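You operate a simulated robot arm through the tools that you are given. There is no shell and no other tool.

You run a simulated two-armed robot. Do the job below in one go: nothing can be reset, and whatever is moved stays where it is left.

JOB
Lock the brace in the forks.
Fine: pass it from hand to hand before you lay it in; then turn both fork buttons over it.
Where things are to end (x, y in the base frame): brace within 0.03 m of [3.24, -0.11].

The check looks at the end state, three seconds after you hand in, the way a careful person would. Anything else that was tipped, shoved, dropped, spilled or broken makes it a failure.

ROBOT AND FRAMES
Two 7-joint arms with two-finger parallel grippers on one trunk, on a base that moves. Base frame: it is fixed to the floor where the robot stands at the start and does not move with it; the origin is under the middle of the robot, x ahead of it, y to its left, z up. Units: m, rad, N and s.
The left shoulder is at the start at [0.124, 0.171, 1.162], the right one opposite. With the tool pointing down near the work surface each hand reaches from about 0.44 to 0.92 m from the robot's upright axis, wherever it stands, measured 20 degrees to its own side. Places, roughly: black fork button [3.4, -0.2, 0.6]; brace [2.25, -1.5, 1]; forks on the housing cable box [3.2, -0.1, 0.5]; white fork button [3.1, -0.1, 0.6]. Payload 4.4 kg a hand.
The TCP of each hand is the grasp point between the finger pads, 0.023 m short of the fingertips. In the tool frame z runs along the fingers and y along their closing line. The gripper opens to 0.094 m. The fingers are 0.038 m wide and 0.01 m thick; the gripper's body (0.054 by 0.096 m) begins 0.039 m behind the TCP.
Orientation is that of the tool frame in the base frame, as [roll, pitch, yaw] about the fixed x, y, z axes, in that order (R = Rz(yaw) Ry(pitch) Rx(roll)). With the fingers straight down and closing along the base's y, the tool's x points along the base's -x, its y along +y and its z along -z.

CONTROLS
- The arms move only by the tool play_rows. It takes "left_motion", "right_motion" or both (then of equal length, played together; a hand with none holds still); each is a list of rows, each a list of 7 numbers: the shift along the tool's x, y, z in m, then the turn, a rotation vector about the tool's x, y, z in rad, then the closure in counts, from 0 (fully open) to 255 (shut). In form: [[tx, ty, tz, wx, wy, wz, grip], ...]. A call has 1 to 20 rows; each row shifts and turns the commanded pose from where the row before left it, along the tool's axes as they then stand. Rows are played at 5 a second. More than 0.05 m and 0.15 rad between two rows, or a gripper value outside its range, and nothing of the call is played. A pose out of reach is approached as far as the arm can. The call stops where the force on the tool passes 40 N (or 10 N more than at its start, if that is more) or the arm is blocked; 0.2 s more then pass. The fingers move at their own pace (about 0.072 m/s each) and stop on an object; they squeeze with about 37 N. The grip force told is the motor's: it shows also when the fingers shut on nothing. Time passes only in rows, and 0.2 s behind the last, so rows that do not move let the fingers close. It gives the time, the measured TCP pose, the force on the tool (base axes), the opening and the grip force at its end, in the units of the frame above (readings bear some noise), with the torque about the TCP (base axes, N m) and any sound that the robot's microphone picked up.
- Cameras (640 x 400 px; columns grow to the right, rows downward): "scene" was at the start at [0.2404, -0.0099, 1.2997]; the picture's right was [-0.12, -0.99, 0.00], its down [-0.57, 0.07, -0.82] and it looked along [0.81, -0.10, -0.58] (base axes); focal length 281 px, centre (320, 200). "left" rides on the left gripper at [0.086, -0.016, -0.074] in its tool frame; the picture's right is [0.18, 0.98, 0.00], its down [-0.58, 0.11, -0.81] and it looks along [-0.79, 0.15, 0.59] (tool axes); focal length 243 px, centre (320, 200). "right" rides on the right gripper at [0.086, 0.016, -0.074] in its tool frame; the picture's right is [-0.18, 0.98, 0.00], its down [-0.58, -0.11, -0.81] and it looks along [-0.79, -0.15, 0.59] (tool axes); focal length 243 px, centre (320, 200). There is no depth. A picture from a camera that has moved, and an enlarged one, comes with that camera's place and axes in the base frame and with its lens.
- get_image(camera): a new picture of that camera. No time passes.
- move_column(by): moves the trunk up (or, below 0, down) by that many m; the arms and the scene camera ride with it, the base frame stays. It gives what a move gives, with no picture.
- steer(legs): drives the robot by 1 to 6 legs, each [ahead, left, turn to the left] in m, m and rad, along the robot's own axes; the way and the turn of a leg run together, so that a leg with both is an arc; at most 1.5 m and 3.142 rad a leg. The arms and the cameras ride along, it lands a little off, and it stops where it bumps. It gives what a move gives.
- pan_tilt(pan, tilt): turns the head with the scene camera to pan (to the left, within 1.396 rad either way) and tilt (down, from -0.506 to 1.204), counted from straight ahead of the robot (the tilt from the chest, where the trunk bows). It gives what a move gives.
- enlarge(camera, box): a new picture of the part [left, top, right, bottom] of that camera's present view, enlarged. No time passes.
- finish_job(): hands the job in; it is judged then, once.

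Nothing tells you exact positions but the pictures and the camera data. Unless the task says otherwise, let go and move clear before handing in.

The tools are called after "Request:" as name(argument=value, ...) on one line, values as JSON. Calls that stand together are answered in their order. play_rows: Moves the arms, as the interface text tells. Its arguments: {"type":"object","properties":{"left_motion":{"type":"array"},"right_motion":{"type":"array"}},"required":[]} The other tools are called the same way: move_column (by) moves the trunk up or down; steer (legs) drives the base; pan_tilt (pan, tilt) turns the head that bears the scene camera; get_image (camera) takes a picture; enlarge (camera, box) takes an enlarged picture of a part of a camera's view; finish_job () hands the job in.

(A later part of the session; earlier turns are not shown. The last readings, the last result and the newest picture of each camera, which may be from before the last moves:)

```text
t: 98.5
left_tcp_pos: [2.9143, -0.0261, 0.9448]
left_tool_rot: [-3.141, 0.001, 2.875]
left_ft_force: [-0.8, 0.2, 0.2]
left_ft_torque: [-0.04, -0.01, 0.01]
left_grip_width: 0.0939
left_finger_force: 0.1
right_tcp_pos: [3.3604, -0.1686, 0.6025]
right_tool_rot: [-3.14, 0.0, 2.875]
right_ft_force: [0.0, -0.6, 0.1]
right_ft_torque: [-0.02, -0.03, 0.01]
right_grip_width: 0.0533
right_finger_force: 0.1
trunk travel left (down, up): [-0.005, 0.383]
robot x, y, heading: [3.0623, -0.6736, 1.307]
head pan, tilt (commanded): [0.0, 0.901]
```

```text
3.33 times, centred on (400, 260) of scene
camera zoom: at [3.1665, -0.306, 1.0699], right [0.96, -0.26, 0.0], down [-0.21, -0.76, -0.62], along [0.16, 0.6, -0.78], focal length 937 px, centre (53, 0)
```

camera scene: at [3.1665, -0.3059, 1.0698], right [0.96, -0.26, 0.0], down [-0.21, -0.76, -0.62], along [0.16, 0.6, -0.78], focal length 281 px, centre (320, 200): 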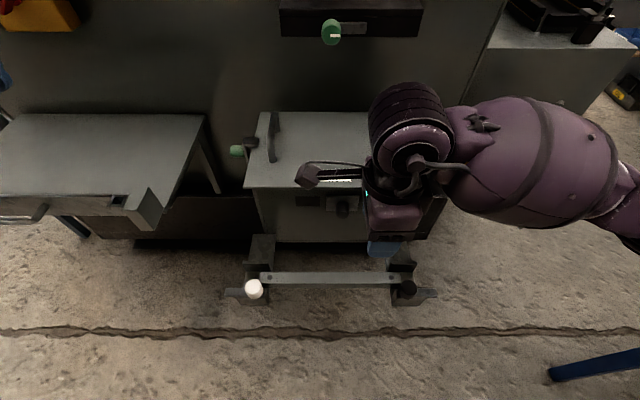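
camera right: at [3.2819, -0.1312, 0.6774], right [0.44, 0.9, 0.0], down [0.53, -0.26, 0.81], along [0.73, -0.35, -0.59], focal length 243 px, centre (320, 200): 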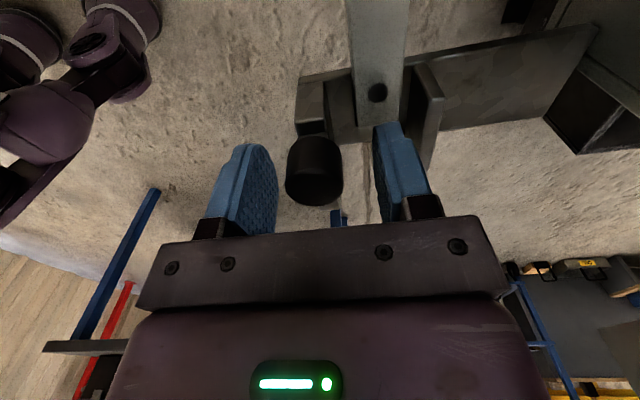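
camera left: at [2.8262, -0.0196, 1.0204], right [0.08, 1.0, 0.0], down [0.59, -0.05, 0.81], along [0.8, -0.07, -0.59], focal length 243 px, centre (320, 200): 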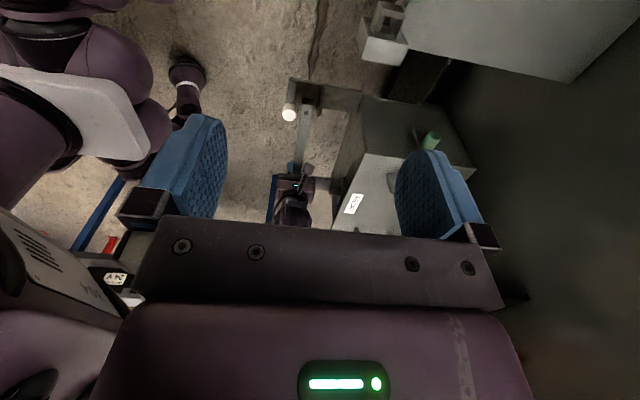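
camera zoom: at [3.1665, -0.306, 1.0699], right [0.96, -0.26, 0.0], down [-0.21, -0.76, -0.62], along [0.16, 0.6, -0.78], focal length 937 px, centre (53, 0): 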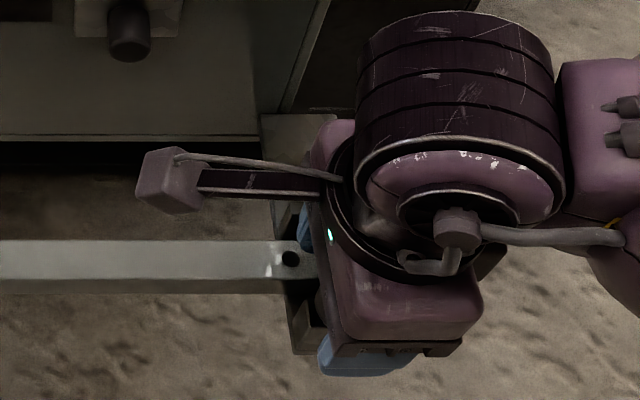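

The knob is centred between the pads. Closing on it gently and checking.

Request:
play_rows(right_motion=[[0, 0, 0, 0, 0, 0, 150], [0, 0, 0, 0, 0, 0, 200], [0, 0, 0, 0, 0, 0, 255], [0, 0, 0, 0, 0, 0, 255], [0, 0, 0, 0, 0, 0, 255]])

Request:
get_image(camera="right")

```text
t: 99.7
left_tcp_pos: [2.9139, -0.0267, 0.9456]
left_tool_rot: [3.14, 0.001, 2.876]
left_ft_force: [-0.3, 0.3, 0.4]
left_ft_torque: [-0.03, -0.01, 0.01]
left_grip_width: 0.094
left_finger_force: 0.0
right_tcp_pos: [3.3606, -0.1743, 0.604]
right_tool_rot: [-3.137, 0.001, 2.872]
right_ft_force: [-6.3, -28.3, -1.6]
right_ft_torque: [0.08, 0.01, 0.01]
right_grip_width: 0.0262
right_finger_force: 45.4
trunk travel left (down, up): [-0.005, 0.383]
robot x, y, heading: [3.0646, -0.6743, 1.299]
head pan, tilt (commanded): [0.0, 0.901]
```

```text
taken
camera right: at [3.2811, -0.1336, 0.6774], right [0.44, 0.9, 0.0], down [0.53, -0.26, 0.81], along [0.73, -0.35, -0.59], focal length 243 px, centre (320, 200)
```

right: 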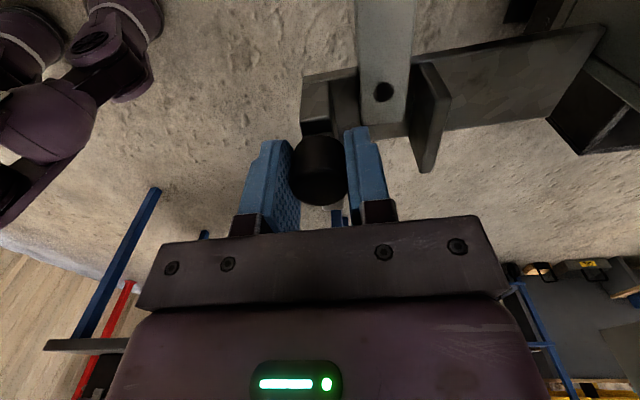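

The knob is held (26 mm), but sits about 5 mm nearer to me than assumed, so the hand is pushed. I'll shift the command that way to relieve the force.

Request:
play_rows(right_motion=[[0, -0.003, 0, 0, 0, 0, 255], [0, -0.0025, 0, 0, 0, 0, 255], [0, 0, 0, 0, 0, 0, 255]])

```text
t: 100.5
left_tcp_pos: [2.9139, -0.0252, 0.9443]
left_tool_rot: [-3.141, 0.002, 2.875]
left_ft_force: [0.2, 1.2, 0.8]
left_ft_torque: [0.0, 0.0, -0.01]
left_grip_width: 0.094
left_finger_force: 0.0
right_tcp_pos: [3.3599, -0.1723, 0.6037]
right_tool_rot: [3.136, 0.001, 2.871]
right_ft_force: [-0.5, 8.6, -9.3]
right_ft_torque: [-0.4, 0.31, 0.05]
right_grip_width: 0.0265
right_finger_force: 45.7
trunk travel left (down, up): [-0.005, 0.383]
robot x, y, heading: [3.0702, -0.6726, 1.302]
head pan, tilt (commanded): [0.0, 0.901]
```

Request:
play_rows(right_motion=[[0, 0.001, 0, 0, 0, 0, 255], [0, 0, 0, 0, 0, -0.08, 255], [0, 0, 0, 0, 0, -0.1, 255], [0, 0, 0, 0, 0, -0.1, 255], [0, 0, 0, 0, 0, 0, 255]])

Request:
get_image(camera="right")

Request:
enlarge(camera="scene", box=[340, 200, 460, 320])

```text
t: 101.7
left_tcp_pos: [2.9148, -0.0237, 0.9448]
left_tool_rot: [-3.141, 0.001, 2.874]
left_ft_force: [-0.3, 0.4, 1.0]
left_ft_torque: [0.0, -0.02, -0.03]
left_grip_width: 0.0941
left_finger_force: 0.0
right_tcp_pos: [3.3601, -0.1736, 0.6033]
right_tool_rot: [3.14, 0.002, -3.132]
right_ft_force: [-0.3, 23.7, -3.8]
right_ft_torque: [-0.04, 0.07, 0.02]
right_grip_width: 0.0264
right_finger_force: 44.9
trunk travel left (down, up): [-0.005, 0.383]
robot x, y, heading: [3.0661, -0.6734, 1.307]
head pan, tilt (commanded): [0.0, 0.901]
```

```text
taken
camera right: at [3.2735, -0.1573, 0.6776], right [0.17, 0.99, 0.0], down [0.58, -0.1, 0.81], along [0.8, -0.14, -0.59], focal length 243 px, centre (320, 200)
```

right: 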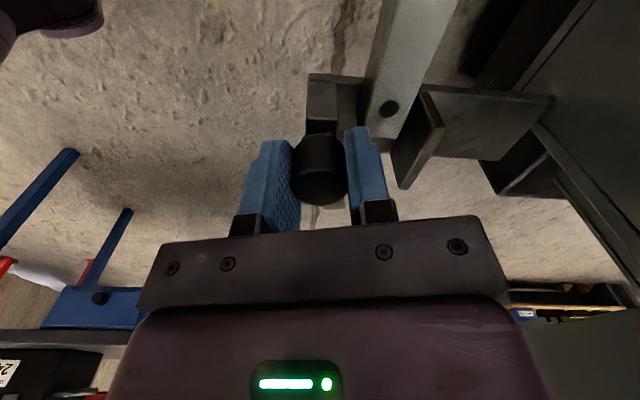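

```text
3.33 times, centred on (400, 260) of scene
camera zoom: at [3.1665, -0.3046, 1.0695], right [0.96, -0.26, 0.0], down [-0.21, -0.76, -0.62], along [0.16, 0.6, -0.78], focal length 937 px, centre (53, 0)
```

zoom: 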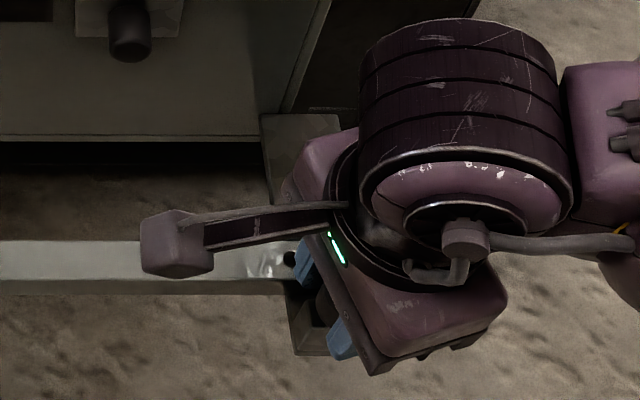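

The hand has turned 0.28 rad with little resistance, but a side force of 24 N built up. I'll relieve it by 3 mm and keep turning in short stretches.

Request:
play_rows(right_motion=[[0, 0.003, 0, 0, 0, 0, 255], [0, 0, 0, 0, 0, -0.1, 255], [0, 0, 0, 0, 0, -0.1, 255], [0, 0, 0, 0, 0, 0, 255]])

Request:
get_image(camera="right")

```text
t: 102.7
left_tcp_pos: [2.9146, -0.0251, 0.9453]
left_tool_rot: [3.141, -0.001, 2.874]
left_ft_force: [0.2, 0.2, -0.6]
left_ft_torque: [-0.01, 0.03, 0.01]
left_grip_width: 0.0941
left_finger_force: 0.0
right_tcp_pos: [3.3595, -0.1733, 0.6021]
right_tool_rot: [-3.14, 0.003, -2.931]
right_ft_force: [4.0, -2.7, 2.2]
right_ft_torque: [0.44, -0.66, -0.03]
right_grip_width: 0.0264
right_finger_force: 44.8
trunk travel left (down, up): [-0.005, 0.383]
robot x, y, heading: [3.0652, -0.6688, 1.304]
head pan, tilt (commanded): [0.0, 0.901]
```

```text
taken
camera right: at [3.2722, -0.1745, 0.6775], right [-0.03, 1.0, 0.0], down [0.59, 0.02, 0.81], along [0.81, 0.02, -0.59], focal length 243 px, centre (320, 200)
```

right: 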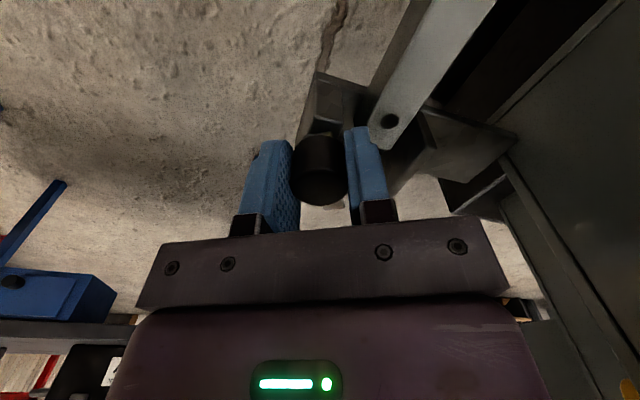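

Request:
enlarge(camera="right", box=[240, 60, 440, 240])

Request:
enlarge(camera="scene", box=[370, 230, 450, 320])

```text
2.22 times, centred on (340, 150) of right
camera zoom: at [3.2722, -0.1745, 0.6775], right [-0.03, 1.0, 0.0], down [0.59, 0.02, 0.81], along [0.81, 0.02, -0.59], focal length 539 px, centre (276, 311)
```

zoom: 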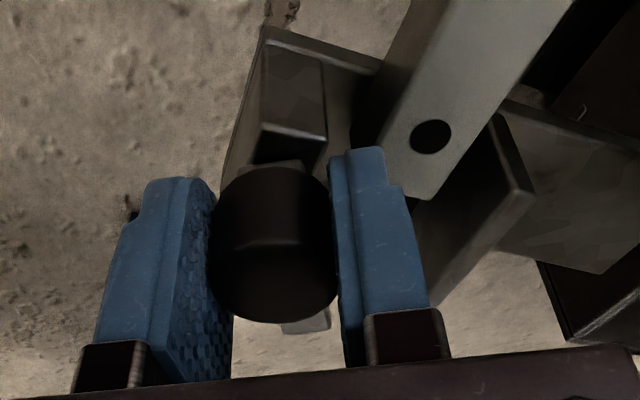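

```text
4.44 times, centred on (410, 275) of scene
camera zoom: at [3.1667, -0.3065, 1.07], right [0.96, -0.26, 0.0], down [-0.21, -0.76, -0.62], along [0.16, 0.6, -0.78], focal length 1250 px, centre (-80, -133)
```

zoom: 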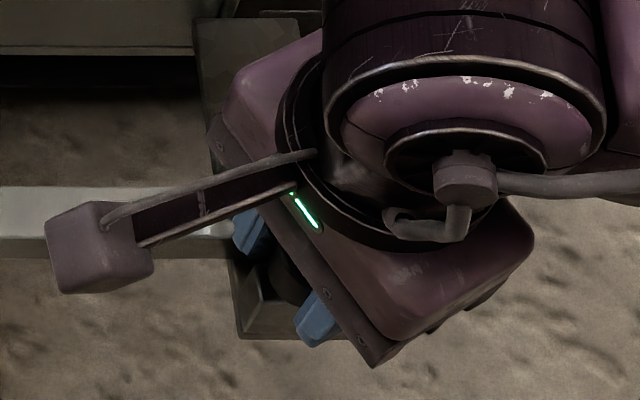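

The tongue stub visible under the knob is turning with my hand. Continuing the turn in short stretches.

Request:
play_rows(right_motion=[[0, 0, 0, 0, 0, -0.1, 255], [0, 0, 0, 0, 0, -0.1, 255], [0, 0, 0, 0, 0, -0.1, 255], [0, 0, 0, 0, 0, 0, 255]])

```text
t: 103.7
left_tcp_pos: [2.9147, -0.0262, 0.9466]
left_tool_rot: [3.141, 0.001, 2.875]
left_ft_force: [0.2, -0.7, 1.2]
left_ft_torque: [-0.01, 0.03, -0.01]
left_grip_width: 0.0942
left_finger_force: 0.0
right_tcp_pos: [3.3609, -0.1724, 0.6041]
right_tool_rot: [-3.141, 0.001, -2.629]
right_ft_force: [6.9, -12.0, 3.4]
right_ft_torque: [0.42, -0.92, -0.02]
right_grip_width: 0.0267
right_finger_force: 44.9
trunk travel left (down, up): [-0.005, 0.383]
robot x, y, heading: [3.0674, -0.6745, 1.302]
head pan, tilt (commanded): [0.0, 0.901]
```

Request:
play_rows(right_motion=[[0, -0.0015, 0, 0, 0, -0.1, 255], [0, 0, 0, 0, 0, -0.1, 255], [0, 0, 0, 0, 0, -0.1, 255], [0, 0, 0, 0, 0, 0, 255]])

Request:
enlarge(camera="right", box=[200, 40, 460, 240])

```text
t: 104.7
left_tcp_pos: [2.9141, -0.026, 0.9446]
left_tool_rot: [3.141, 0.0, 2.875]
left_ft_force: [-0.1, 0.5, 0.4]
left_ft_torque: [-0.03, 0.0, -0.03]
left_grip_width: 0.0939
left_finger_force: 0.0
right_tcp_pos: [3.3602, -0.1729, 0.6036]
right_tool_rot: [3.14, -0.002, -2.327]
right_ft_force: [-5.1, -3.7, -8.2]
right_ft_torque: [1.03, -0.67, -0.01]
right_grip_width: 0.0263
right_finger_force: 45.1
trunk travel left (down, up): [-0.005, 0.383]
robot x, y, heading: [3.0685, -0.6744, 1.305]
head pan, tilt (commanded): [0.0, 0.901]
```

```text
2.00 times, centred on (330, 140) of right
camera zoom: at [3.2892, -0.2239, 0.6777], right [-0.59, 0.81, 0.0], down [0.48, 0.35, 0.81], along [0.65, 0.47, -0.59], focal length 485 px, centre (300, 320)
```

zoom: 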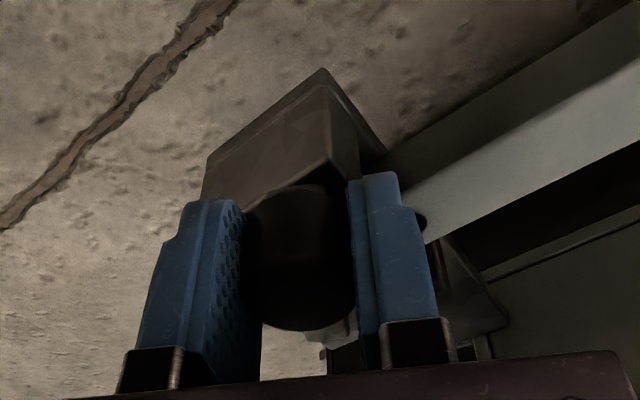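

Request:
play_rows(right_motion=[[0, 0, 0, 0, 0, -0.09, 255], [0, 0, 0, 0, 0, -0.09, 255], [0, 0, 0, 0, 0, -0.08, 255], [0, 0, 0, 0, 0, 0, 255]])

Request:
enlarge(camera="right", box=[200, 40, 460, 240])

Request:
enlarge(camera="scene", box=[340, 220, 460, 320])

```text
t: 105.7
left_tcp_pos: [2.9145, -0.0263, 0.9438]
left_tool_rot: [-3.141, 0.0, 2.873]
left_ft_force: [-0.4, 0.0, -0.2]
left_ft_torque: [0.0, 0.01, -0.02]
left_grip_width: 0.0941
left_finger_force: 0.1
right_tcp_pos: [3.3606, -0.1724, 0.6035]
right_tool_rot: [-3.141, -0.002, -2.07]
right_ft_force: [-8.7, -0.6, -8.8]
right_ft_torque: [0.7, 0.03, 0.02]
right_grip_width: 0.0265
right_finger_force: 45.4
trunk travel left (down, up): [-0.005, 0.383]
robot x, y, heading: [3.0651, -0.6742, 1.3]
head pan, tilt (commanded): [0.0, 0.901]
```

```text
2.00 times, centred on (330, 140) of right
camera zoom: at [3.3049, -0.2405, 0.6777], right [-0.78, 0.63, 0.0], down [0.37, 0.46, 0.81], along [0.51, 0.63, -0.59], focal length 485 px, centre (300, 320)
```

zoom: 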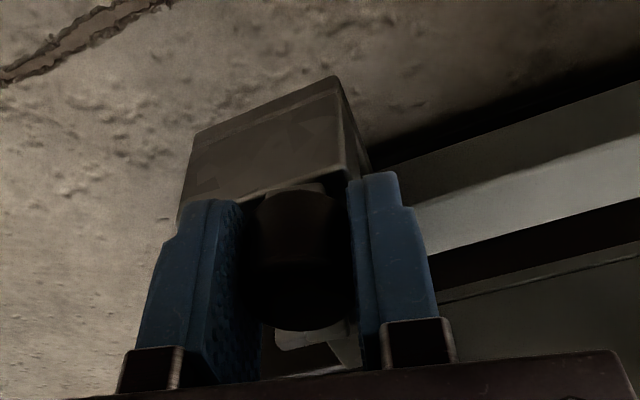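

```text
4.00 times, centred on (400, 270) of scene
camera zoom: at [3.1663, -0.3056, 1.0697], right [0.96, -0.26, 0.0], down [-0.21, -0.76, -0.62], along [0.16, 0.6, -0.78], focal length 1125 px, centre (0, -80)
```

zoom: 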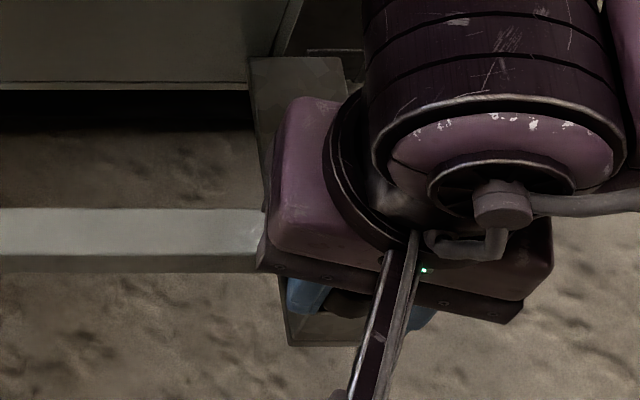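

Request:
play_rows(right_motion=[[0, 0.001, 0, 0, 0, -0.08, 255], [0, 0, 0, 0, 0, -0.08, 255], [0, 0, 0, 0, 0, -0.07, 255], [0, 0, 0, 0, 0, 0, 255]])

Request:
enlarge(camera="right", box=[200, 40, 460, 240])

```text
t: 106.7
left_tcp_pos: [2.9129, -0.0253, 0.9464]
left_tool_rot: [-3.141, 0.001, 2.875]
left_ft_force: [-0.8, 0.2, 0.9]
left_ft_torque: [-0.01, -0.01, -0.01]
left_grip_width: 0.0941
left_finger_force: 0.1
right_tcp_pos: [3.3602, -0.1724, 0.6033]
right_tool_rot: [-3.14, 0.0, -1.839]
right_ft_force: [-5.4, -4.0, -7.6]
right_ft_torque: [0.29, 0.1, -0.07]
right_grip_width: 0.0264
right_finger_force: 45.1
trunk travel left (down, up): [-0.005, 0.383]
robot x, y, heading: [3.0659, -0.6709, 1.298]
head pan, tilt (commanded): [0.0, 0.901]
```

```text
2.00 times, centred on (330, 140) of right
camera zoom: at [3.3217, -0.2512, 0.6777], right [-0.9, 0.44, 0.0], down [0.26, 0.53, 0.81], along [0.35, 0.72, -0.59], focal length 485 px, centre (300, 320)
```

zoom: 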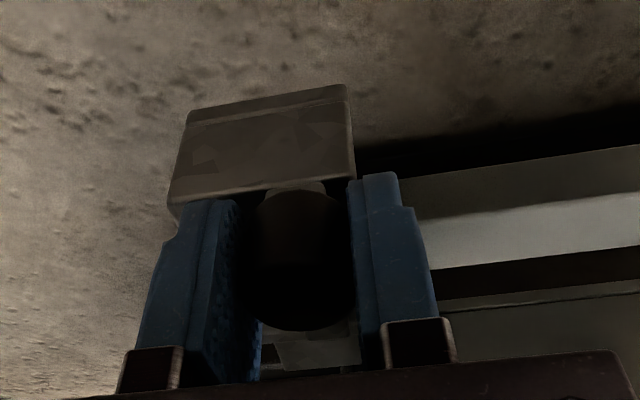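

The black knob has turned a full quarter with no jam. Opening and lifting off to look at the tongue.

Request:
play_rows(right_motion=[[0, 0, 0, 0, 0, 0, 200], [0, 0, 0, 0, 0, 0, 130], [0, 0, 0, 0, 0, 0, 110], [0, 0, 0, 0, 0, 0, 110], [0, 0, -0.03, 0, 0, 0, 110], [0, 0, -0.04, 0, 0, 0, 110], [0, 0, -0.04, 0, 0, 0, 110], [0, 0, -0.04, 0, 0, 0, 110], [0, 0, -0.04, 0, 0, 0, 110], [0, 0, 0, 0, 0, 0, 110]])

Request:
get_image(camera="scene")

Request:
enlarge(camera="scene", box=[360, 240, 440, 310])

Request:
get_image(camera="right")

```text
t: 108.9
left_tcp_pos: [2.9137, -0.0257, 0.945]
left_tool_rot: [-3.141, 0.0, 2.874]
left_ft_force: [-0.3, -0.2, 0.4]
left_ft_torque: [0.0, -0.01, 0.04]
left_grip_width: 0.094
left_finger_force: 0.0
right_tcp_pos: [3.3596, -0.1721, 0.7934]
right_tool_rot: [-3.141, 0.0, -1.84]
right_ft_force: [0.2, -0.4, -0.7]
right_ft_torque: [-0.03, -0.02, -0.02]
right_grip_width: 0.0533
right_finger_force: 0.1
trunk travel left (down, up): [-0.005, 0.383]
robot x, y, heading: [3.0675, -0.6717, 1.304]
head pan, tilt (commanded): [0.0, 0.901]
```

```text
taken
camera scene: at [3.1665, -0.3059, 1.0698], right [0.96, -0.26, 0.0], down [-0.21, -0.76, -0.62], along [0.16, 0.6, -0.78], focal length 281 px, centre (320, 200)
```

scene: 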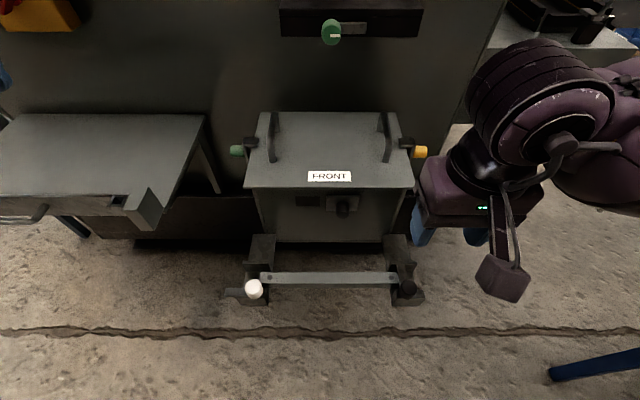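

```text
5.71 times, centred on (400, 275) of scene
camera zoom: at [3.1665, -0.3059, 1.0698], right [0.96, -0.26, 0.0], down [-0.21, -0.76, -0.62], along [0.16, 0.6, -0.78], focal length 1607 px, centre (-137, -229)
```

zoom: 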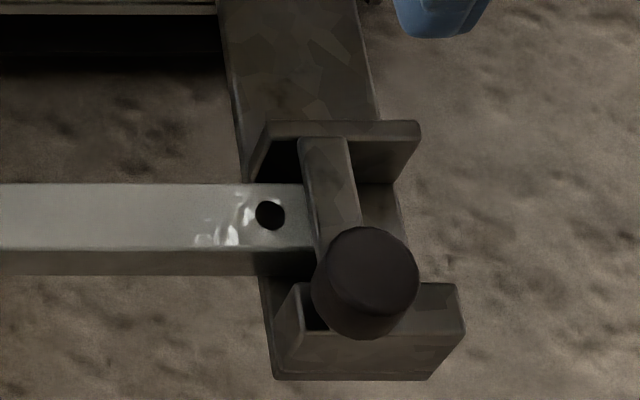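

```text
taken
camera right: at [3.3215, -0.2514, 0.8675], right [-0.9, 0.44, 0.0], down [0.26, 0.53, 0.81], along [0.35, 0.72, -0.59], focal length 243 px, centre (320, 200)
```

right: 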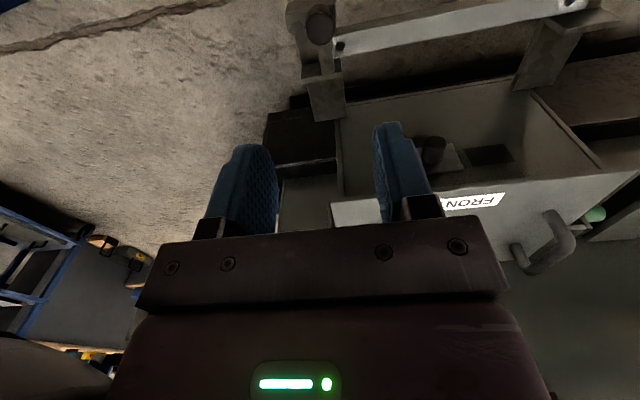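

The black tongue now lies across the bar's end onto the inner plate. Next is the white knob with the left hand: I'll turn the left hand so its camera faces inward first, as the white knob must turn the other way.

Request:
play_rows(left_motion=[[0, 0, 0, 0, 0, -0.145, 0], [0, 0, 0, 0, 0, -0.145, 0], [0, 0, 0, 0, 0, -0.145, 0], [0, 0, 0, 0, 0, -0.145, 0], [0, 0, 0, 0, 0, -0.145, 0], [0, 0, 0, 0, 0, -0.145, 0], [0, 0, 0, 0, 0, -0.145, 0], [0, 0, 0, 0, 0, -0.145, 0], [0, 0, 0, 0, 0, -0.145, 0], [0, 0, 0, 0, 0, -0.145, 0], [0, 0, 0, 0, 0, -0.145, 0], [0, 0, 0, 0, 0, -0.145, 0], [0, 0, 0, 0, 0, -0.145, 0], [0, 0, 0, 0, 0, -0.145, 0]])

Request:
get_image(camera="scene")

Request:
get_image(camera="left")

```text
t: 111.9
left_tcp_pos: [2.9136, -0.0252, 0.9461]
left_tool_rot: [-3.141, 0.0, -1.375]
left_ft_force: [-0.2, -0.1, 0.2]
left_ft_torque: [0.0, 0.02, 0.0]
left_grip_width: 0.094
left_finger_force: 0.0
right_tcp_pos: [3.3599, -0.1709, 0.7938]
right_tool_rot: [-3.139, 0.0, -1.837]
right_ft_force: [0.5, 0.0, -0.5]
right_ft_torque: [0.01, -0.02, 0.01]
right_grip_width: 0.0537
right_finger_force: 0.1
trunk travel left (down, up): [-0.005, 0.383]
robot x, y, heading: [3.0685, -0.6722, 1.3]
head pan, tilt (commanded): [0.0, 0.901]
```

```text
taken
camera scene: at [3.1665, -0.306, 1.0699], right [0.96, -0.26, 0.0], down [-0.21, -0.76, -0.62], along [0.16, 0.6, -0.78], focal length 281 px, centre (320, 200)
```

scene: 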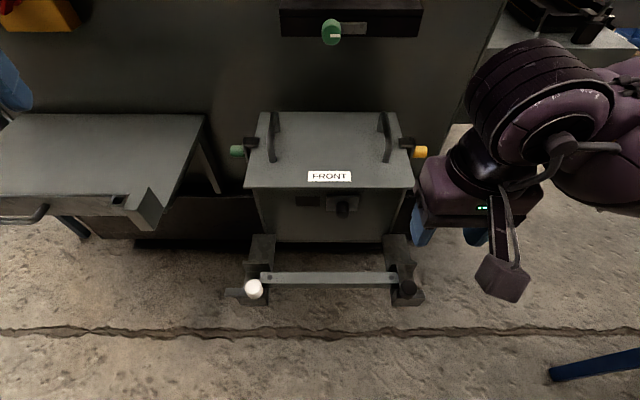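

```text
taken
camera left: at [2.9467, -0.1077, 1.0199], right [-0.93, -0.37, 0.0], down [-0.22, 0.55, 0.81], along [-0.3, 0.75, -0.59], focal length 243 px, centre (320, 200)
```

left: 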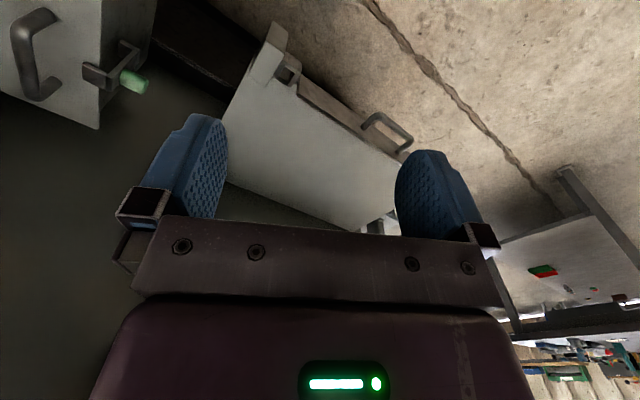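

Request:
play_rows(left_motion=[[0, 0, 0, 0, 0, -0.138, 110], [0, 0, 0, 0, 0, -0.138, 110], [0, 0, 0, 0, 0, -0.138, 110], [0, 0, 0, 0, 0, -0.138, 110], [0, 0, 0, 0, 0, -0.138, 110], [0, 0, 0, 0, 0, -0.138, 110], [0, 0, 0, 0, 0, -0.138, 110], [0, 0, 0, 0, 0, -0.138, 110], [0.0413, 0.0048, 0.02, 0, 0, 0, 110], [0.0413, 0.0048, 0.02, 0, 0, 0, 110], [0.0413, 0.0048, 0.02, 0, 0, 0, 110], [0.0413, 0.0048, 0.02, 0, 0, 0, 110], [0.0413, 0.0048, 0.02, 0, 0, 0, 110], [0, 0, 0, 0, 0, 0, 110]])

Request:
get_image(camera="scene")

Request:
get_image(camera="left")

```text
t: 114.9
left_tcp_pos: [3.0931, -0.0881, 0.8541]
left_tool_rot: [3.14, -0.002, -0.275]
left_ft_force: [-1.0, -0.7, -0.1]
left_ft_torque: [-0.05, 0.01, 0.0]
left_grip_width: 0.0535
left_finger_force: 0.1
left hand out of reach, approached as far as the arm can: row 13
right_tcp_pos: [3.3592, -0.1724, 0.7926]
right_tool_rot: [-3.137, 0.001, -1.839]
right_ft_force: [-0.2, -0.8, 0.0]
right_ft_torque: [0.0, -0.02, -0.01]
right_grip_width: 0.0536
right_finger_force: 0.0
trunk travel left (down, up): [-0.005, 0.383]
robot x, y, heading: [3.0661, -0.6717, 1.303]
head pan, tilt (commanded): [0.0, 0.901]
```

```text
taken
camera scene: at [3.1665, -0.3062, 1.07], right [0.96, -0.26, 0.0], down [-0.21, -0.76, -0.62], along [0.16, 0.6, -0.78], focal length 281 px, centre (320, 200)
```

scene: 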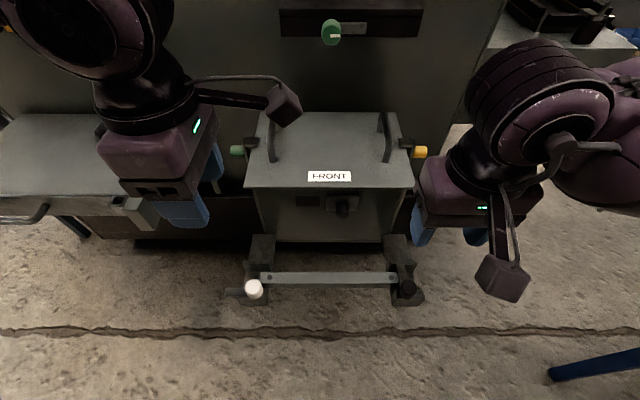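

```text
taken
camera left: at [3.1801, -0.0968, 0.929], right [-0.09, -1.0, 0.0], down [-0.59, 0.05, 0.81], along [-0.8, 0.07, -0.59], focal length 243 px, centre (320, 200)
```

left: 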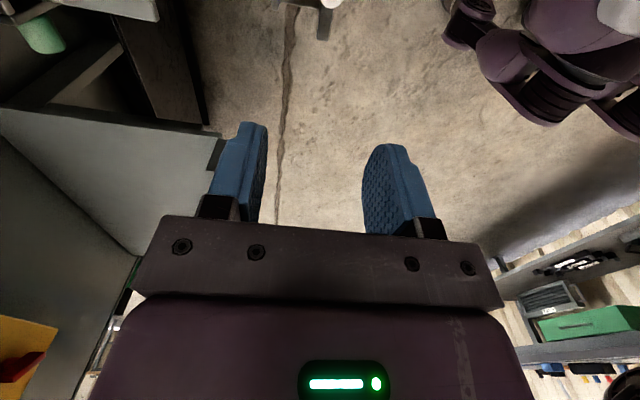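

The left hand reached a limit turned fully inward, so I'll use the middle of its range instead: starting about 0.8 rad inward and ending about 0.8 rad outward keeps the camera away from the box as well.

Request:
play_rows(left_motion=[[0, 0, 0, 0, 0, 0.1275, 110], [0, 0, 0, 0, 0, 0.1275, 110], [0, 0, 0, 0, 0, 0.1275, 110], [0, 0, 0, 0, 0, 0.1275, 110], [0, 0, 0, 0, 0, 0.1275, 110], [0, 0, 0, 0, 0, 0.1275, 110], [0.0198, -0.0033, 0.02, 0, 0, 0, 110], [0, 0, 0.034, 0, 0, 0, 110], [0, 0, 0, 0, 0, 0, 110]])

Request:
get_image(camera="left")

Request:
get_image(camera="scene")

```text
t: 116.9
left_tcp_pos: [3.1042, -0.1047, 0.7996]
left_tool_rot: [-3.14, 0.0, -1.04]
left_ft_force: [-0.1, 0.7, 0.0]
left_ft_torque: [0.0, 0.05, -0.01]
left_grip_width: 0.0534
left_finger_force: 0.1
right_tcp_pos: [3.3598, -0.1727, 0.7931]
right_tool_rot: [-3.139, -0.001, -1.838]
right_ft_force: [-0.4, 0.3, 0.2]
right_ft_torque: [-0.02, 0.03, 0.0]
right_grip_width: 0.0533
right_finger_force: 0.1
trunk travel left (down, up): [-0.005, 0.383]
robot x, y, heading: [3.0655, -0.6702, 1.306]
head pan, tilt (commanded): [0.0, 0.901]
```

```text
taken
camera left: at [3.1625, -0.1711, 0.8746], right [-0.75, -0.66, 0.0], down [-0.39, 0.45, 0.81], along [-0.53, 0.61, -0.59], focal length 243 px, centre (320, 200)
```

left: 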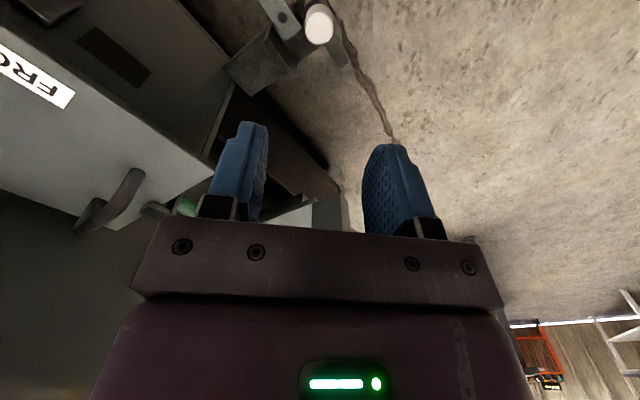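

```text
taken
camera scene: at [3.1664, -0.3062, 1.07], right [0.96, -0.26, 0.0], down [-0.21, -0.76, -0.62], along [0.16, 0.6, -0.78], focal length 281 px, centre (320, 200)
```

scene: 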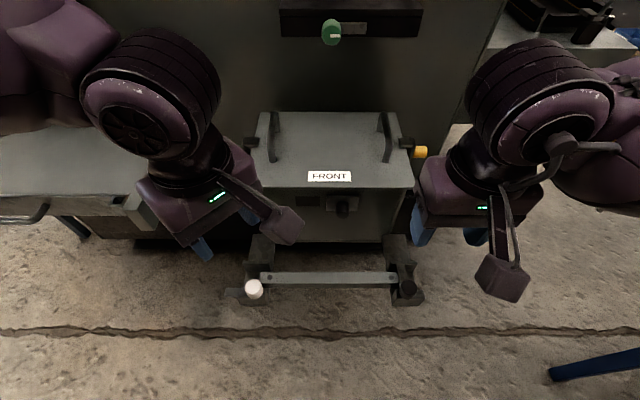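

Request:
play_rows(left_motion=[[0, 0, 0.035, 0, 0, 0, 110], [0, 0, 0.035, 0, 0, 0, 110], [0, 0, 0.035, 0, 0, 0, 110], [0, 0, 0.03, 0, 0, 0, 110], [0, 0, 0, 0, 0, 0, 110]])

Request:
get_image(camera="left")

Request:
enlarge(camera="scene", box=[160, 180, 340, 320])

```text
t: 118.1
left_tcp_pos: [3.0817, -0.0954, 0.672]
left_tool_rot: [-3.137, 0.002, -1.042]
left_ft_force: [-0.2, -0.3, -0.1]
left_ft_torque: [0.02, 0.04, 0.02]
left_grip_width: 0.0537
left_finger_force: 0.0
left hand out of reach, approached as far as the arm can: row 2, 3, 4
right_tcp_pos: [3.3604, -0.1726, 0.7931]
right_tool_rot: [-3.14, 0.0, -1.839]
right_ft_force: [-0.1, -0.2, 0.4]
right_ft_torque: [0.01, 0.01, 0.03]
right_grip_width: 0.0534
right_finger_force: 0.0
trunk travel left (down, up): [-0.005, 0.383]
robot x, y, heading: [3.0644, -0.6735, 1.304]
head pan, tilt (commanded): [0.0, 0.901]
```

```text
taken
camera left: at [3.1396, -0.1628, 0.7474], right [-0.75, -0.66, 0.0], down [-0.39, 0.45, 0.81], along [-0.53, 0.61, -0.59], focal length 243 px, centre (320, 200)
```

left: 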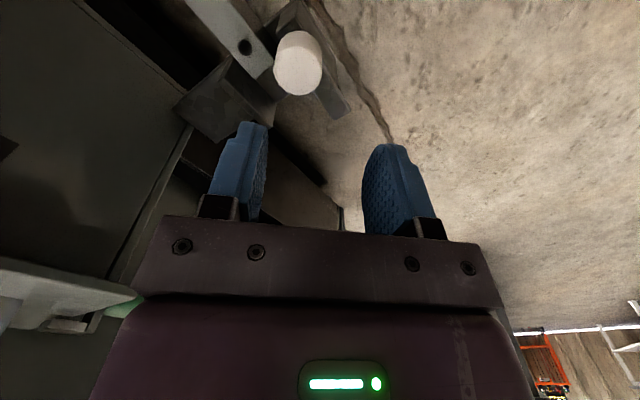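

```text
2.86 times, centred on (250, 250) of scene
camera zoom: at [3.1666, -0.3063, 1.0701], right [0.96, -0.26, 0.0], down [-0.21, -0.76, -0.62], along [0.16, 0.6, -0.78], focal length 804 px, centre (520, 57)
```

zoom: 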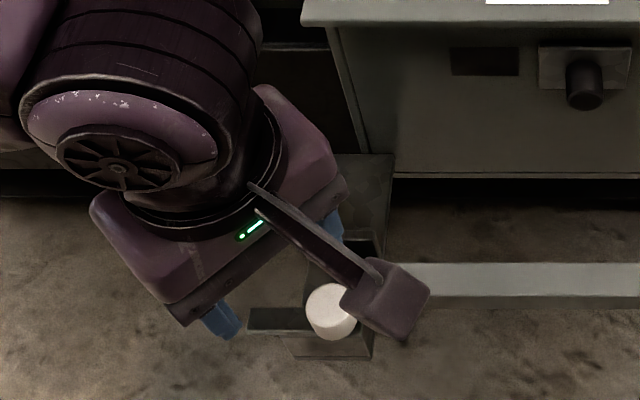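

The left arm runs out of reach down there, so I'll turn the white knob with the right hand as well, after shifting the base to the left. First I'll take the left hand up and out of the way.

Request:
play_rows(left_motion=[[0, 0, -0.045, 0, 0, 0, 110], [0, 0, -0.045, 0, 0, 0, 110], [0, 0, -0.045, 0, 0, 0, 110], [0, 0, -0.045, 0, 0, 0, 110], [0, 0, -0.045, 0, 0, 0, 110], [0, 0, -0.045, 0, 0, 0, 110], [-0.03, 0.03, 0, 0, 0, 0, 110], [-0.03, 0.03, 0, 0, 0, 0, 110], [-0.03, 0.03, 0, 0, 0, 0, 110], [-0.03, 0.03, 0, 0, 0, 0, 110], [0, 0, 0, 0, 0, 0, 110]])

Request:
get_image(camera="scene")

Request:
enlarge(camera="scene", box=[220, 220, 450, 320])

```text
t: 120.5
left_tcp_pos: [2.9169, -0.0526, 0.9418]
left_tool_rot: [3.14, -0.001, -1.041]
left_ft_force: [-0.4, -0.5, 0.3]
left_ft_torque: [0.01, 0.02, -0.03]
left_grip_width: 0.0534
left_finger_force: 0.1
right_tcp_pos: [3.3597, -0.1717, 0.7939]
right_tool_rot: [-3.139, 0.0, -1.84]
right_ft_force: [-1.0, -0.1, 0.6]
right_ft_torque: [0.02, -0.02, -0.01]
right_grip_width: 0.0535
right_finger_force: 0.1
trunk travel left (down, up): [-0.005, 0.383]
robot x, y, heading: [3.064, -0.674, 1.304]
head pan, tilt (commanded): [0.0, 0.901]
```

```text
taken
camera scene: at [3.1666, -0.3062, 1.07], right [0.96, -0.26, 0.0], down [-0.21, -0.76, -0.62], along [0.16, 0.6, -0.78], focal length 281 px, centre (320, 200)
```

scene: 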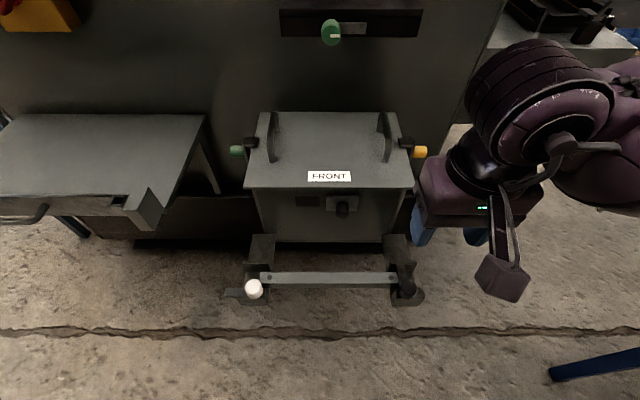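

```text
2.78 times, centred on (335, 270) of scene
camera zoom: at [3.1666, -0.3062, 1.07], right [0.96, -0.26, 0.0], down [-0.21, -0.76, -0.62], along [0.16, 0.6, -0.78], focal length 782 px, centre (278, 5)
```

zoom: 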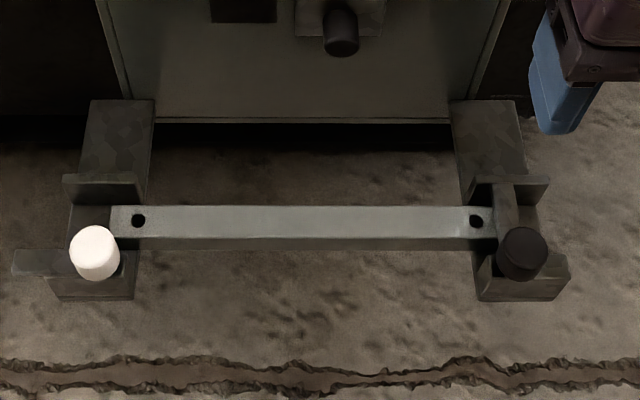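

Both arms are clear. Shifting the base 0.2 m to the left so the white knob comes in front of the right hand.

Request:
steer(legs=[[0, 0.2, 0]])

Request:
get_image(camera="scene")

Request:
get_image(camera="right")

```text
t: 122.9
left_tcp_pos: [2.7246, 0.0003, 0.9417]
left_tool_rot: [3.14, -0.001, -1.037]
left_ft_force: [0.5, 0.7, -1.2]
left_ft_torque: [-0.01, -0.02, 0.02]
left_grip_width: 0.0536
left_finger_force: 0.0
right_tcp_pos: [3.167, -0.119, 0.7932]
right_tool_rot: [-3.14, 0.0, -1.838]
right_ft_force: [-0.4, -0.3, -0.7]
right_ft_torque: [-0.04, 0.01, 0.02]
right_grip_width: 0.0536
right_finger_force: 0.1
trunk travel left (down, up): [-0.005, 0.383]
robot x, y, heading: [2.8755, -0.6191, 1.311]
head pan, tilt (commanded): [0.0, 0.901]
```

```text
taken
camera scene: at [2.9744, -0.2536, 1.0699], right [0.96, -0.26, 0.0], down [-0.21, -0.76, -0.62], along [0.16, 0.6, -0.78], focal length 281 px, centre (320, 200)
```

scene: 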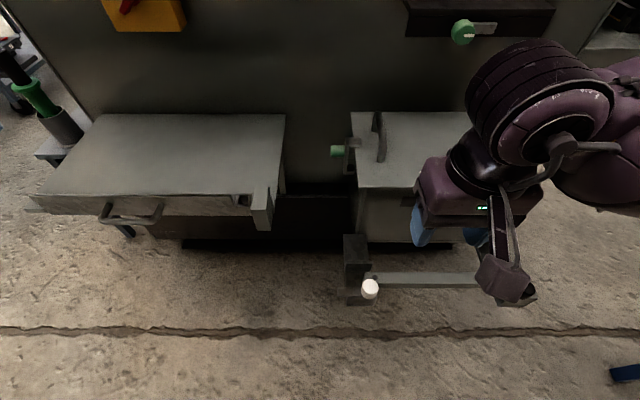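

```text
taken
camera right: at [3.1293, -0.1987, 0.8673], right [-0.9, 0.44, 0.0], down [0.26, 0.53, 0.81], along [0.35, 0.72, -0.59], focal length 243 px, centre (320, 200)
```

right: 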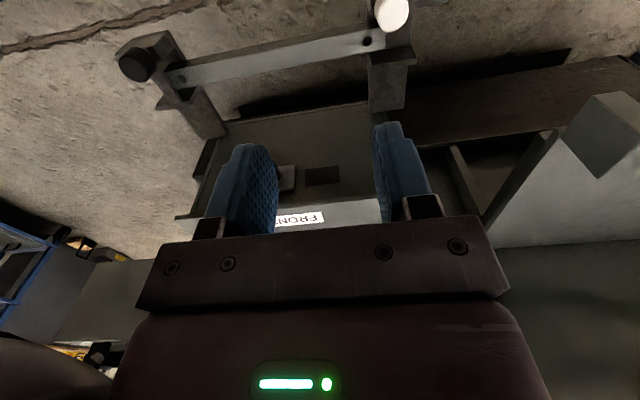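

Request:
play_rows(right_motion=[[0.0007, 0.0317, 0.01, 0, 0, 0, 110], [0.0007, 0.0317, 0.01, 0, 0, 0, 110], [0, 0, 0.035, 0, 0, 0, 110], [0, 0, 0.035, 0, 0, 0, 110], [0, 0, 0.03, 0, 0, 0, 110], [0, 0, 0, 0, 0, 0, 110]])

Request:
get_image(camera="right")

Request:
enlarge(camera="scene", box=[320, 200, 480, 320])

```text
t: 124.3
left_tcp_pos: [2.7249, -0.0011, 0.942]
left_tool_rot: [-3.142, -0.001, -1.038]
left_ft_force: [-0.2, -0.2, -0.4]
left_ft_torque: [0.03, 0.02, 0.02]
left_grip_width: 0.0534
left_finger_force: 0.1
right_tcp_pos: [3.106, -0.1044, 0.6729]
right_tool_rot: [-3.138, 0.001, -1.837]
right_ft_force: [0.7, -0.2, -0.5]
right_ft_torque: [0.02, 0.04, -0.05]
right_grip_width: 0.0535
right_finger_force: 0.0
trunk travel left (down, up): [-0.005, 0.383]
robot x, y, heading: [2.8746, -0.6183, 1.306]
head pan, tilt (commanded): [0.0, 0.901]
```

```text
taken
camera right: at [3.0684, -0.1831, 0.7471], right [-0.9, 0.44, 0.0], down [0.26, 0.53, 0.81], along [0.35, 0.73, -0.59], focal length 243 px, centre (320, 200)
```

right: 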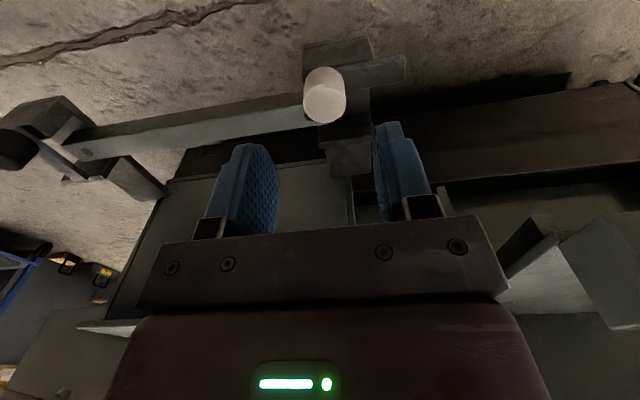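

```text
3.33 times, centred on (400, 260) of scene
camera zoom: at [2.9745, -0.2537, 1.0699], right [0.96, -0.26, 0.0], down [-0.21, -0.76, -0.62], along [0.16, 0.6, -0.78], focal length 937 px, centre (53, 0)
```

zoom: 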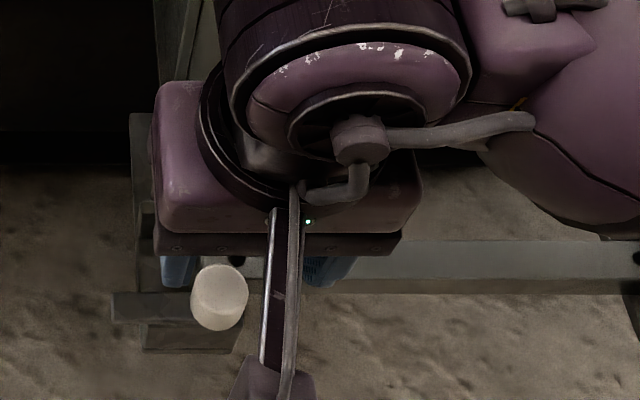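

The white knob is under the hand, but its tongue lies below one finger, so I'll stay a little higher on the knob (fingertips at about z 0.587). Descending.

Request:
play_rows(right_motion=[[0, 0.001, 0.03, 0, 0, 0, 110], [0, 0, 0.02, 0, 0, 0, 110], [0, 0, 0.013, 0, 0, 0, 110], [0, 0, 0, 0, 0, 0, 110]])

Request:
get_image(camera="right")

Request:
enlarge(camera="right", box=[200, 80, 440, 240])

```text
t: 125.3
left_tcp_pos: [2.7255, 0.0001, 0.9416]
left_tool_rot: [-3.14, 0.001, -1.039]
left_ft_force: [0.2, -1.0, -1.0]
left_ft_torque: [-0.01, 0.0, 0.0]
left_grip_width: 0.0534
left_finger_force: 0.0
right_tcp_pos: [3.1047, -0.1047, 0.6091]
right_tool_rot: [-3.14, -0.001, -1.838]
right_ft_force: [-0.6, -0.1, 0.0]
right_ft_torque: [0.02, 0.03, -0.03]
right_grip_width: 0.0533
right_finger_force: 0.0
trunk travel left (down, up): [-0.005, 0.383]
robot x, y, heading: [2.8744, -0.6205, 1.306]
head pan, tilt (commanded): [0.0, 0.901]
```

```text
taken
camera right: at [3.0672, -0.1834, 0.6839], right [-0.9, 0.44, 0.0], down [0.26, 0.53, 0.81], along [0.35, 0.72, -0.59], focal length 243 px, centre (320, 200)
```

right: 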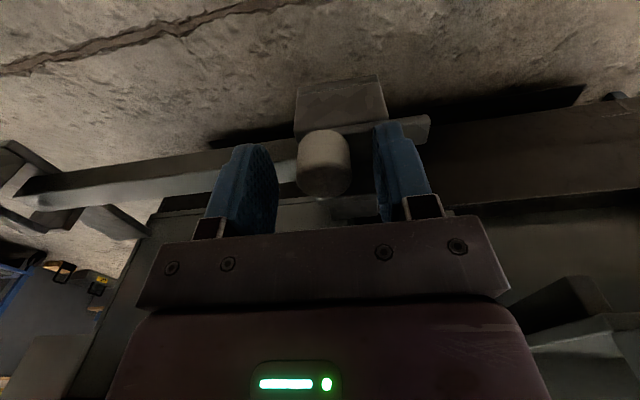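

```text
2.50 times, centred on (320, 160) of right
camera zoom: at [3.0672, -0.1834, 0.6839], right [-0.9, 0.44, 0.0], down [0.26, 0.53, 0.81], along [0.35, 0.72, -0.59], focal length 606 px, centre (320, 300)
```

zoom: 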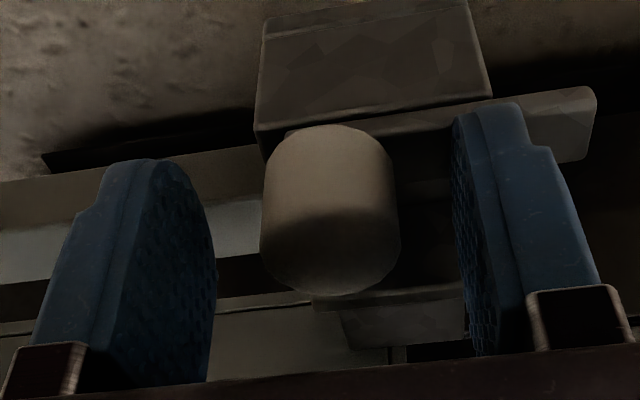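

The knob is centred between the pads with no contact. Closing on it.

Request:
play_rows(right_motion=[[0, 0, 0, 0, 0, 0, 150], [0, 0, 0, 0, 0, 0, 200], [0, 0, 0, 0, 0, 0, 255], [0, 0, 0, 0, 0, 0, 255], [0, 0, 0, 0, 0, 0, 255]])

Request:
enlarge(camera="right", box=[200, 80, 440, 240])

```text
t: 126.5
left_tcp_pos: [2.7234, 0.0006, 0.9404]
left_tool_rot: [3.141, -0.002, -1.037]
left_ft_force: [0.4, -0.3, -0.2]
left_ft_torque: [-0.03, 0.0, 0.03]
left_grip_width: 0.0536
left_finger_force: 0.0
right_tcp_pos: [3.1037, -0.1037, 0.6102]
right_tool_rot: [3.141, 0.001, -1.839]
right_ft_force: [-18.4, 6.0, -5.8]
right_ft_torque: [0.11, -0.2, 0.03]
right_grip_width: 0.0275
right_finger_force: 44.9
trunk travel left (down, up): [-0.005, 0.383]
robot x, y, heading: [2.8749, -0.6187, 1.307]
head pan, tilt (commanded): [0.0, 0.901]
```

```text
2.50 times, centred on (320, 160) of right
camera zoom: at [3.0659, -0.183, 0.6841], right [-0.9, 0.44, 0.0], down [0.26, 0.53, 0.81], along [0.35, 0.73, -0.59], focal length 606 px, centre (320, 300)
```

zoom: 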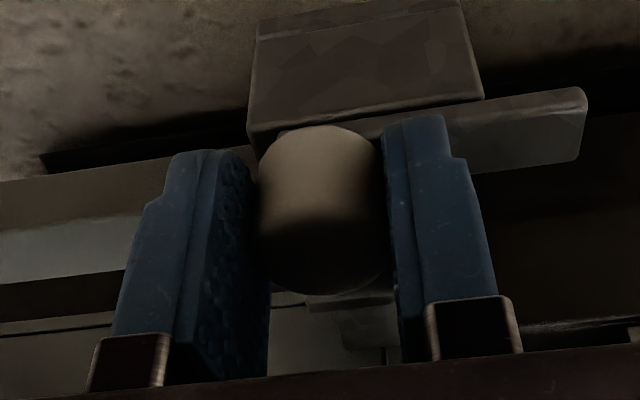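

Held. Relieving the side force and then starting the turn the other way round.

Request:
play_rows(right_motion=[[0, 0.0027, 0, 0, 0, 0, 255], [0, 0, 0, 0, 0, 0.08, 255], [0, 0, 0, 0, 0, 0.1, 255], [0, 0, 0, 0, 0, 0.1, 255], [0, 0, 0, 0, 0, 0, 255]])

Request:
enlarge(camera="right", box=[200, 80, 440, 240])

```text
t: 127.7
left_tcp_pos: [2.726, -0.0, 0.9416]
left_tool_rot: [3.141, -0.001, -1.038]
left_ft_force: [0.5, -0.1, -0.1]
left_ft_torque: [0.0, 0.02, 0.01]
left_grip_width: 0.0536
left_finger_force: 0.1
right_tcp_pos: [3.1038, -0.103, 0.6098]
right_tool_rot: [-3.138, -0.001, -2.122]
right_ft_force: [1.8, -2.5, 0.4]
right_ft_torque: [-0.87, 0.94, -0.02]
right_grip_width: 0.0277
right_finger_force: 45.5
trunk travel left (down, up): [-0.005, 0.383]
robot x, y, heading: [2.8783, -0.6216, 1.304]
head pan, tilt (commanded): [0.0, 0.901]
```

```text
2.50 times, centred on (320, 160) of right
camera zoom: at [3.0446, -0.1689, 0.684], right [-0.74, 0.67, 0.0], down [0.39, 0.44, 0.81], along [0.54, 0.6, -0.59], focal length 606 px, centre (320, 300)
```

zoom: 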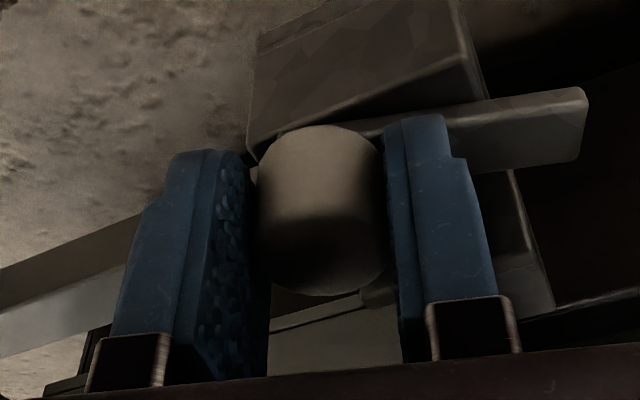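

The tongue turns with the knob. Continuing.

Request:
play_rows(right_motion=[[0, 0, 0, 0, 0, 0.1, 255], [0, 0, 0, 0, 0, 0.1, 255], [0, 0, 0, 0, 0, 0.1, 255], [0, 0, 0, 0, 0, 0, 255]])

```text
t: 128.7
left_tcp_pos: [2.7249, -0.0004, 0.9405]
left_tool_rot: [3.141, 0.001, -1.038]
left_ft_force: [0.2, 0.3, -0.2]
left_ft_torque: [0.02, 0.0, -0.03]
left_grip_width: 0.0535
left_finger_force: 0.0
right_tcp_pos: [3.1021, -0.1041, 0.6108]
right_tool_rot: [-3.141, 0.001, -2.419]
right_ft_force: [-2.2, 0.8, -2.8]
right_ft_torque: [0.27, 0.47, -0.01]
right_grip_width: 0.0278
right_finger_force: 45.0
trunk travel left (down, up): [-0.005, 0.383]
robot x, y, heading: [2.8708, -0.6198, 1.305]
head pan, tilt (commanded): [0.0, 0.901]
```

Request:
play_rows(right_motion=[[0, 0, 0, 0, 0, 0.1, 255], [0, 0, 0, 0, 0, 0.1, 255], [0, 0, 0, 0, 0, 0.1, 255], [0, 0, 0, 0, 0, 0, 255]])

Request:
enlarge(camera="right", box=[200, 80, 440, 240])

```text
t: 129.7
left_tcp_pos: [2.7243, 0.0002, 0.9411]
left_tool_rot: [-3.141, 0.0, -1.04]
left_ft_force: [-0.3, -0.1, 0.5]
left_ft_torque: [0.03, -0.02, 0.03]
left_grip_width: 0.0537
left_finger_force: 0.1
right_tcp_pos: [3.1017, -0.1034, 0.6097]
right_tool_rot: [3.142, 0.002, -2.719]
right_ft_force: [-3.7, 7.6, -5.3]
right_ft_torque: [0.45, -0.04, 0.04]
right_grip_width: 0.0279
right_finger_force: 44.9
trunk travel left (down, up): [-0.005, 0.383]
robot x, y, heading: [2.8748, -0.6223, 1.306]
head pan, tilt (commanded): [0.0, 0.901]
```

```text
2.50 times, centred on (320, 160) of right
camera zoom: at [3.0172, -0.1233, 0.684], right [-0.23, 0.97, 0.0], down [0.57, 0.14, 0.81], along [0.78, 0.19, -0.59], focal length 606 px, centre (320, 300)
```

zoom: 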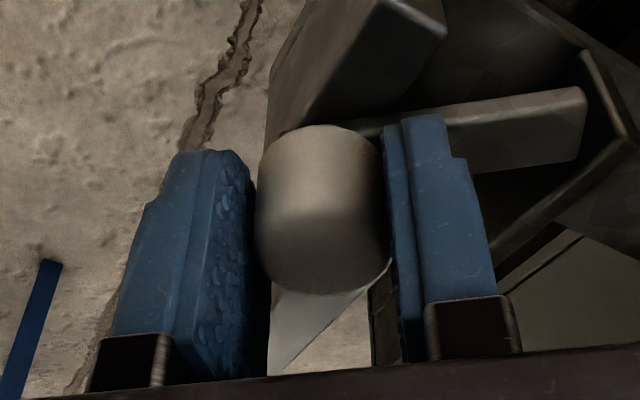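

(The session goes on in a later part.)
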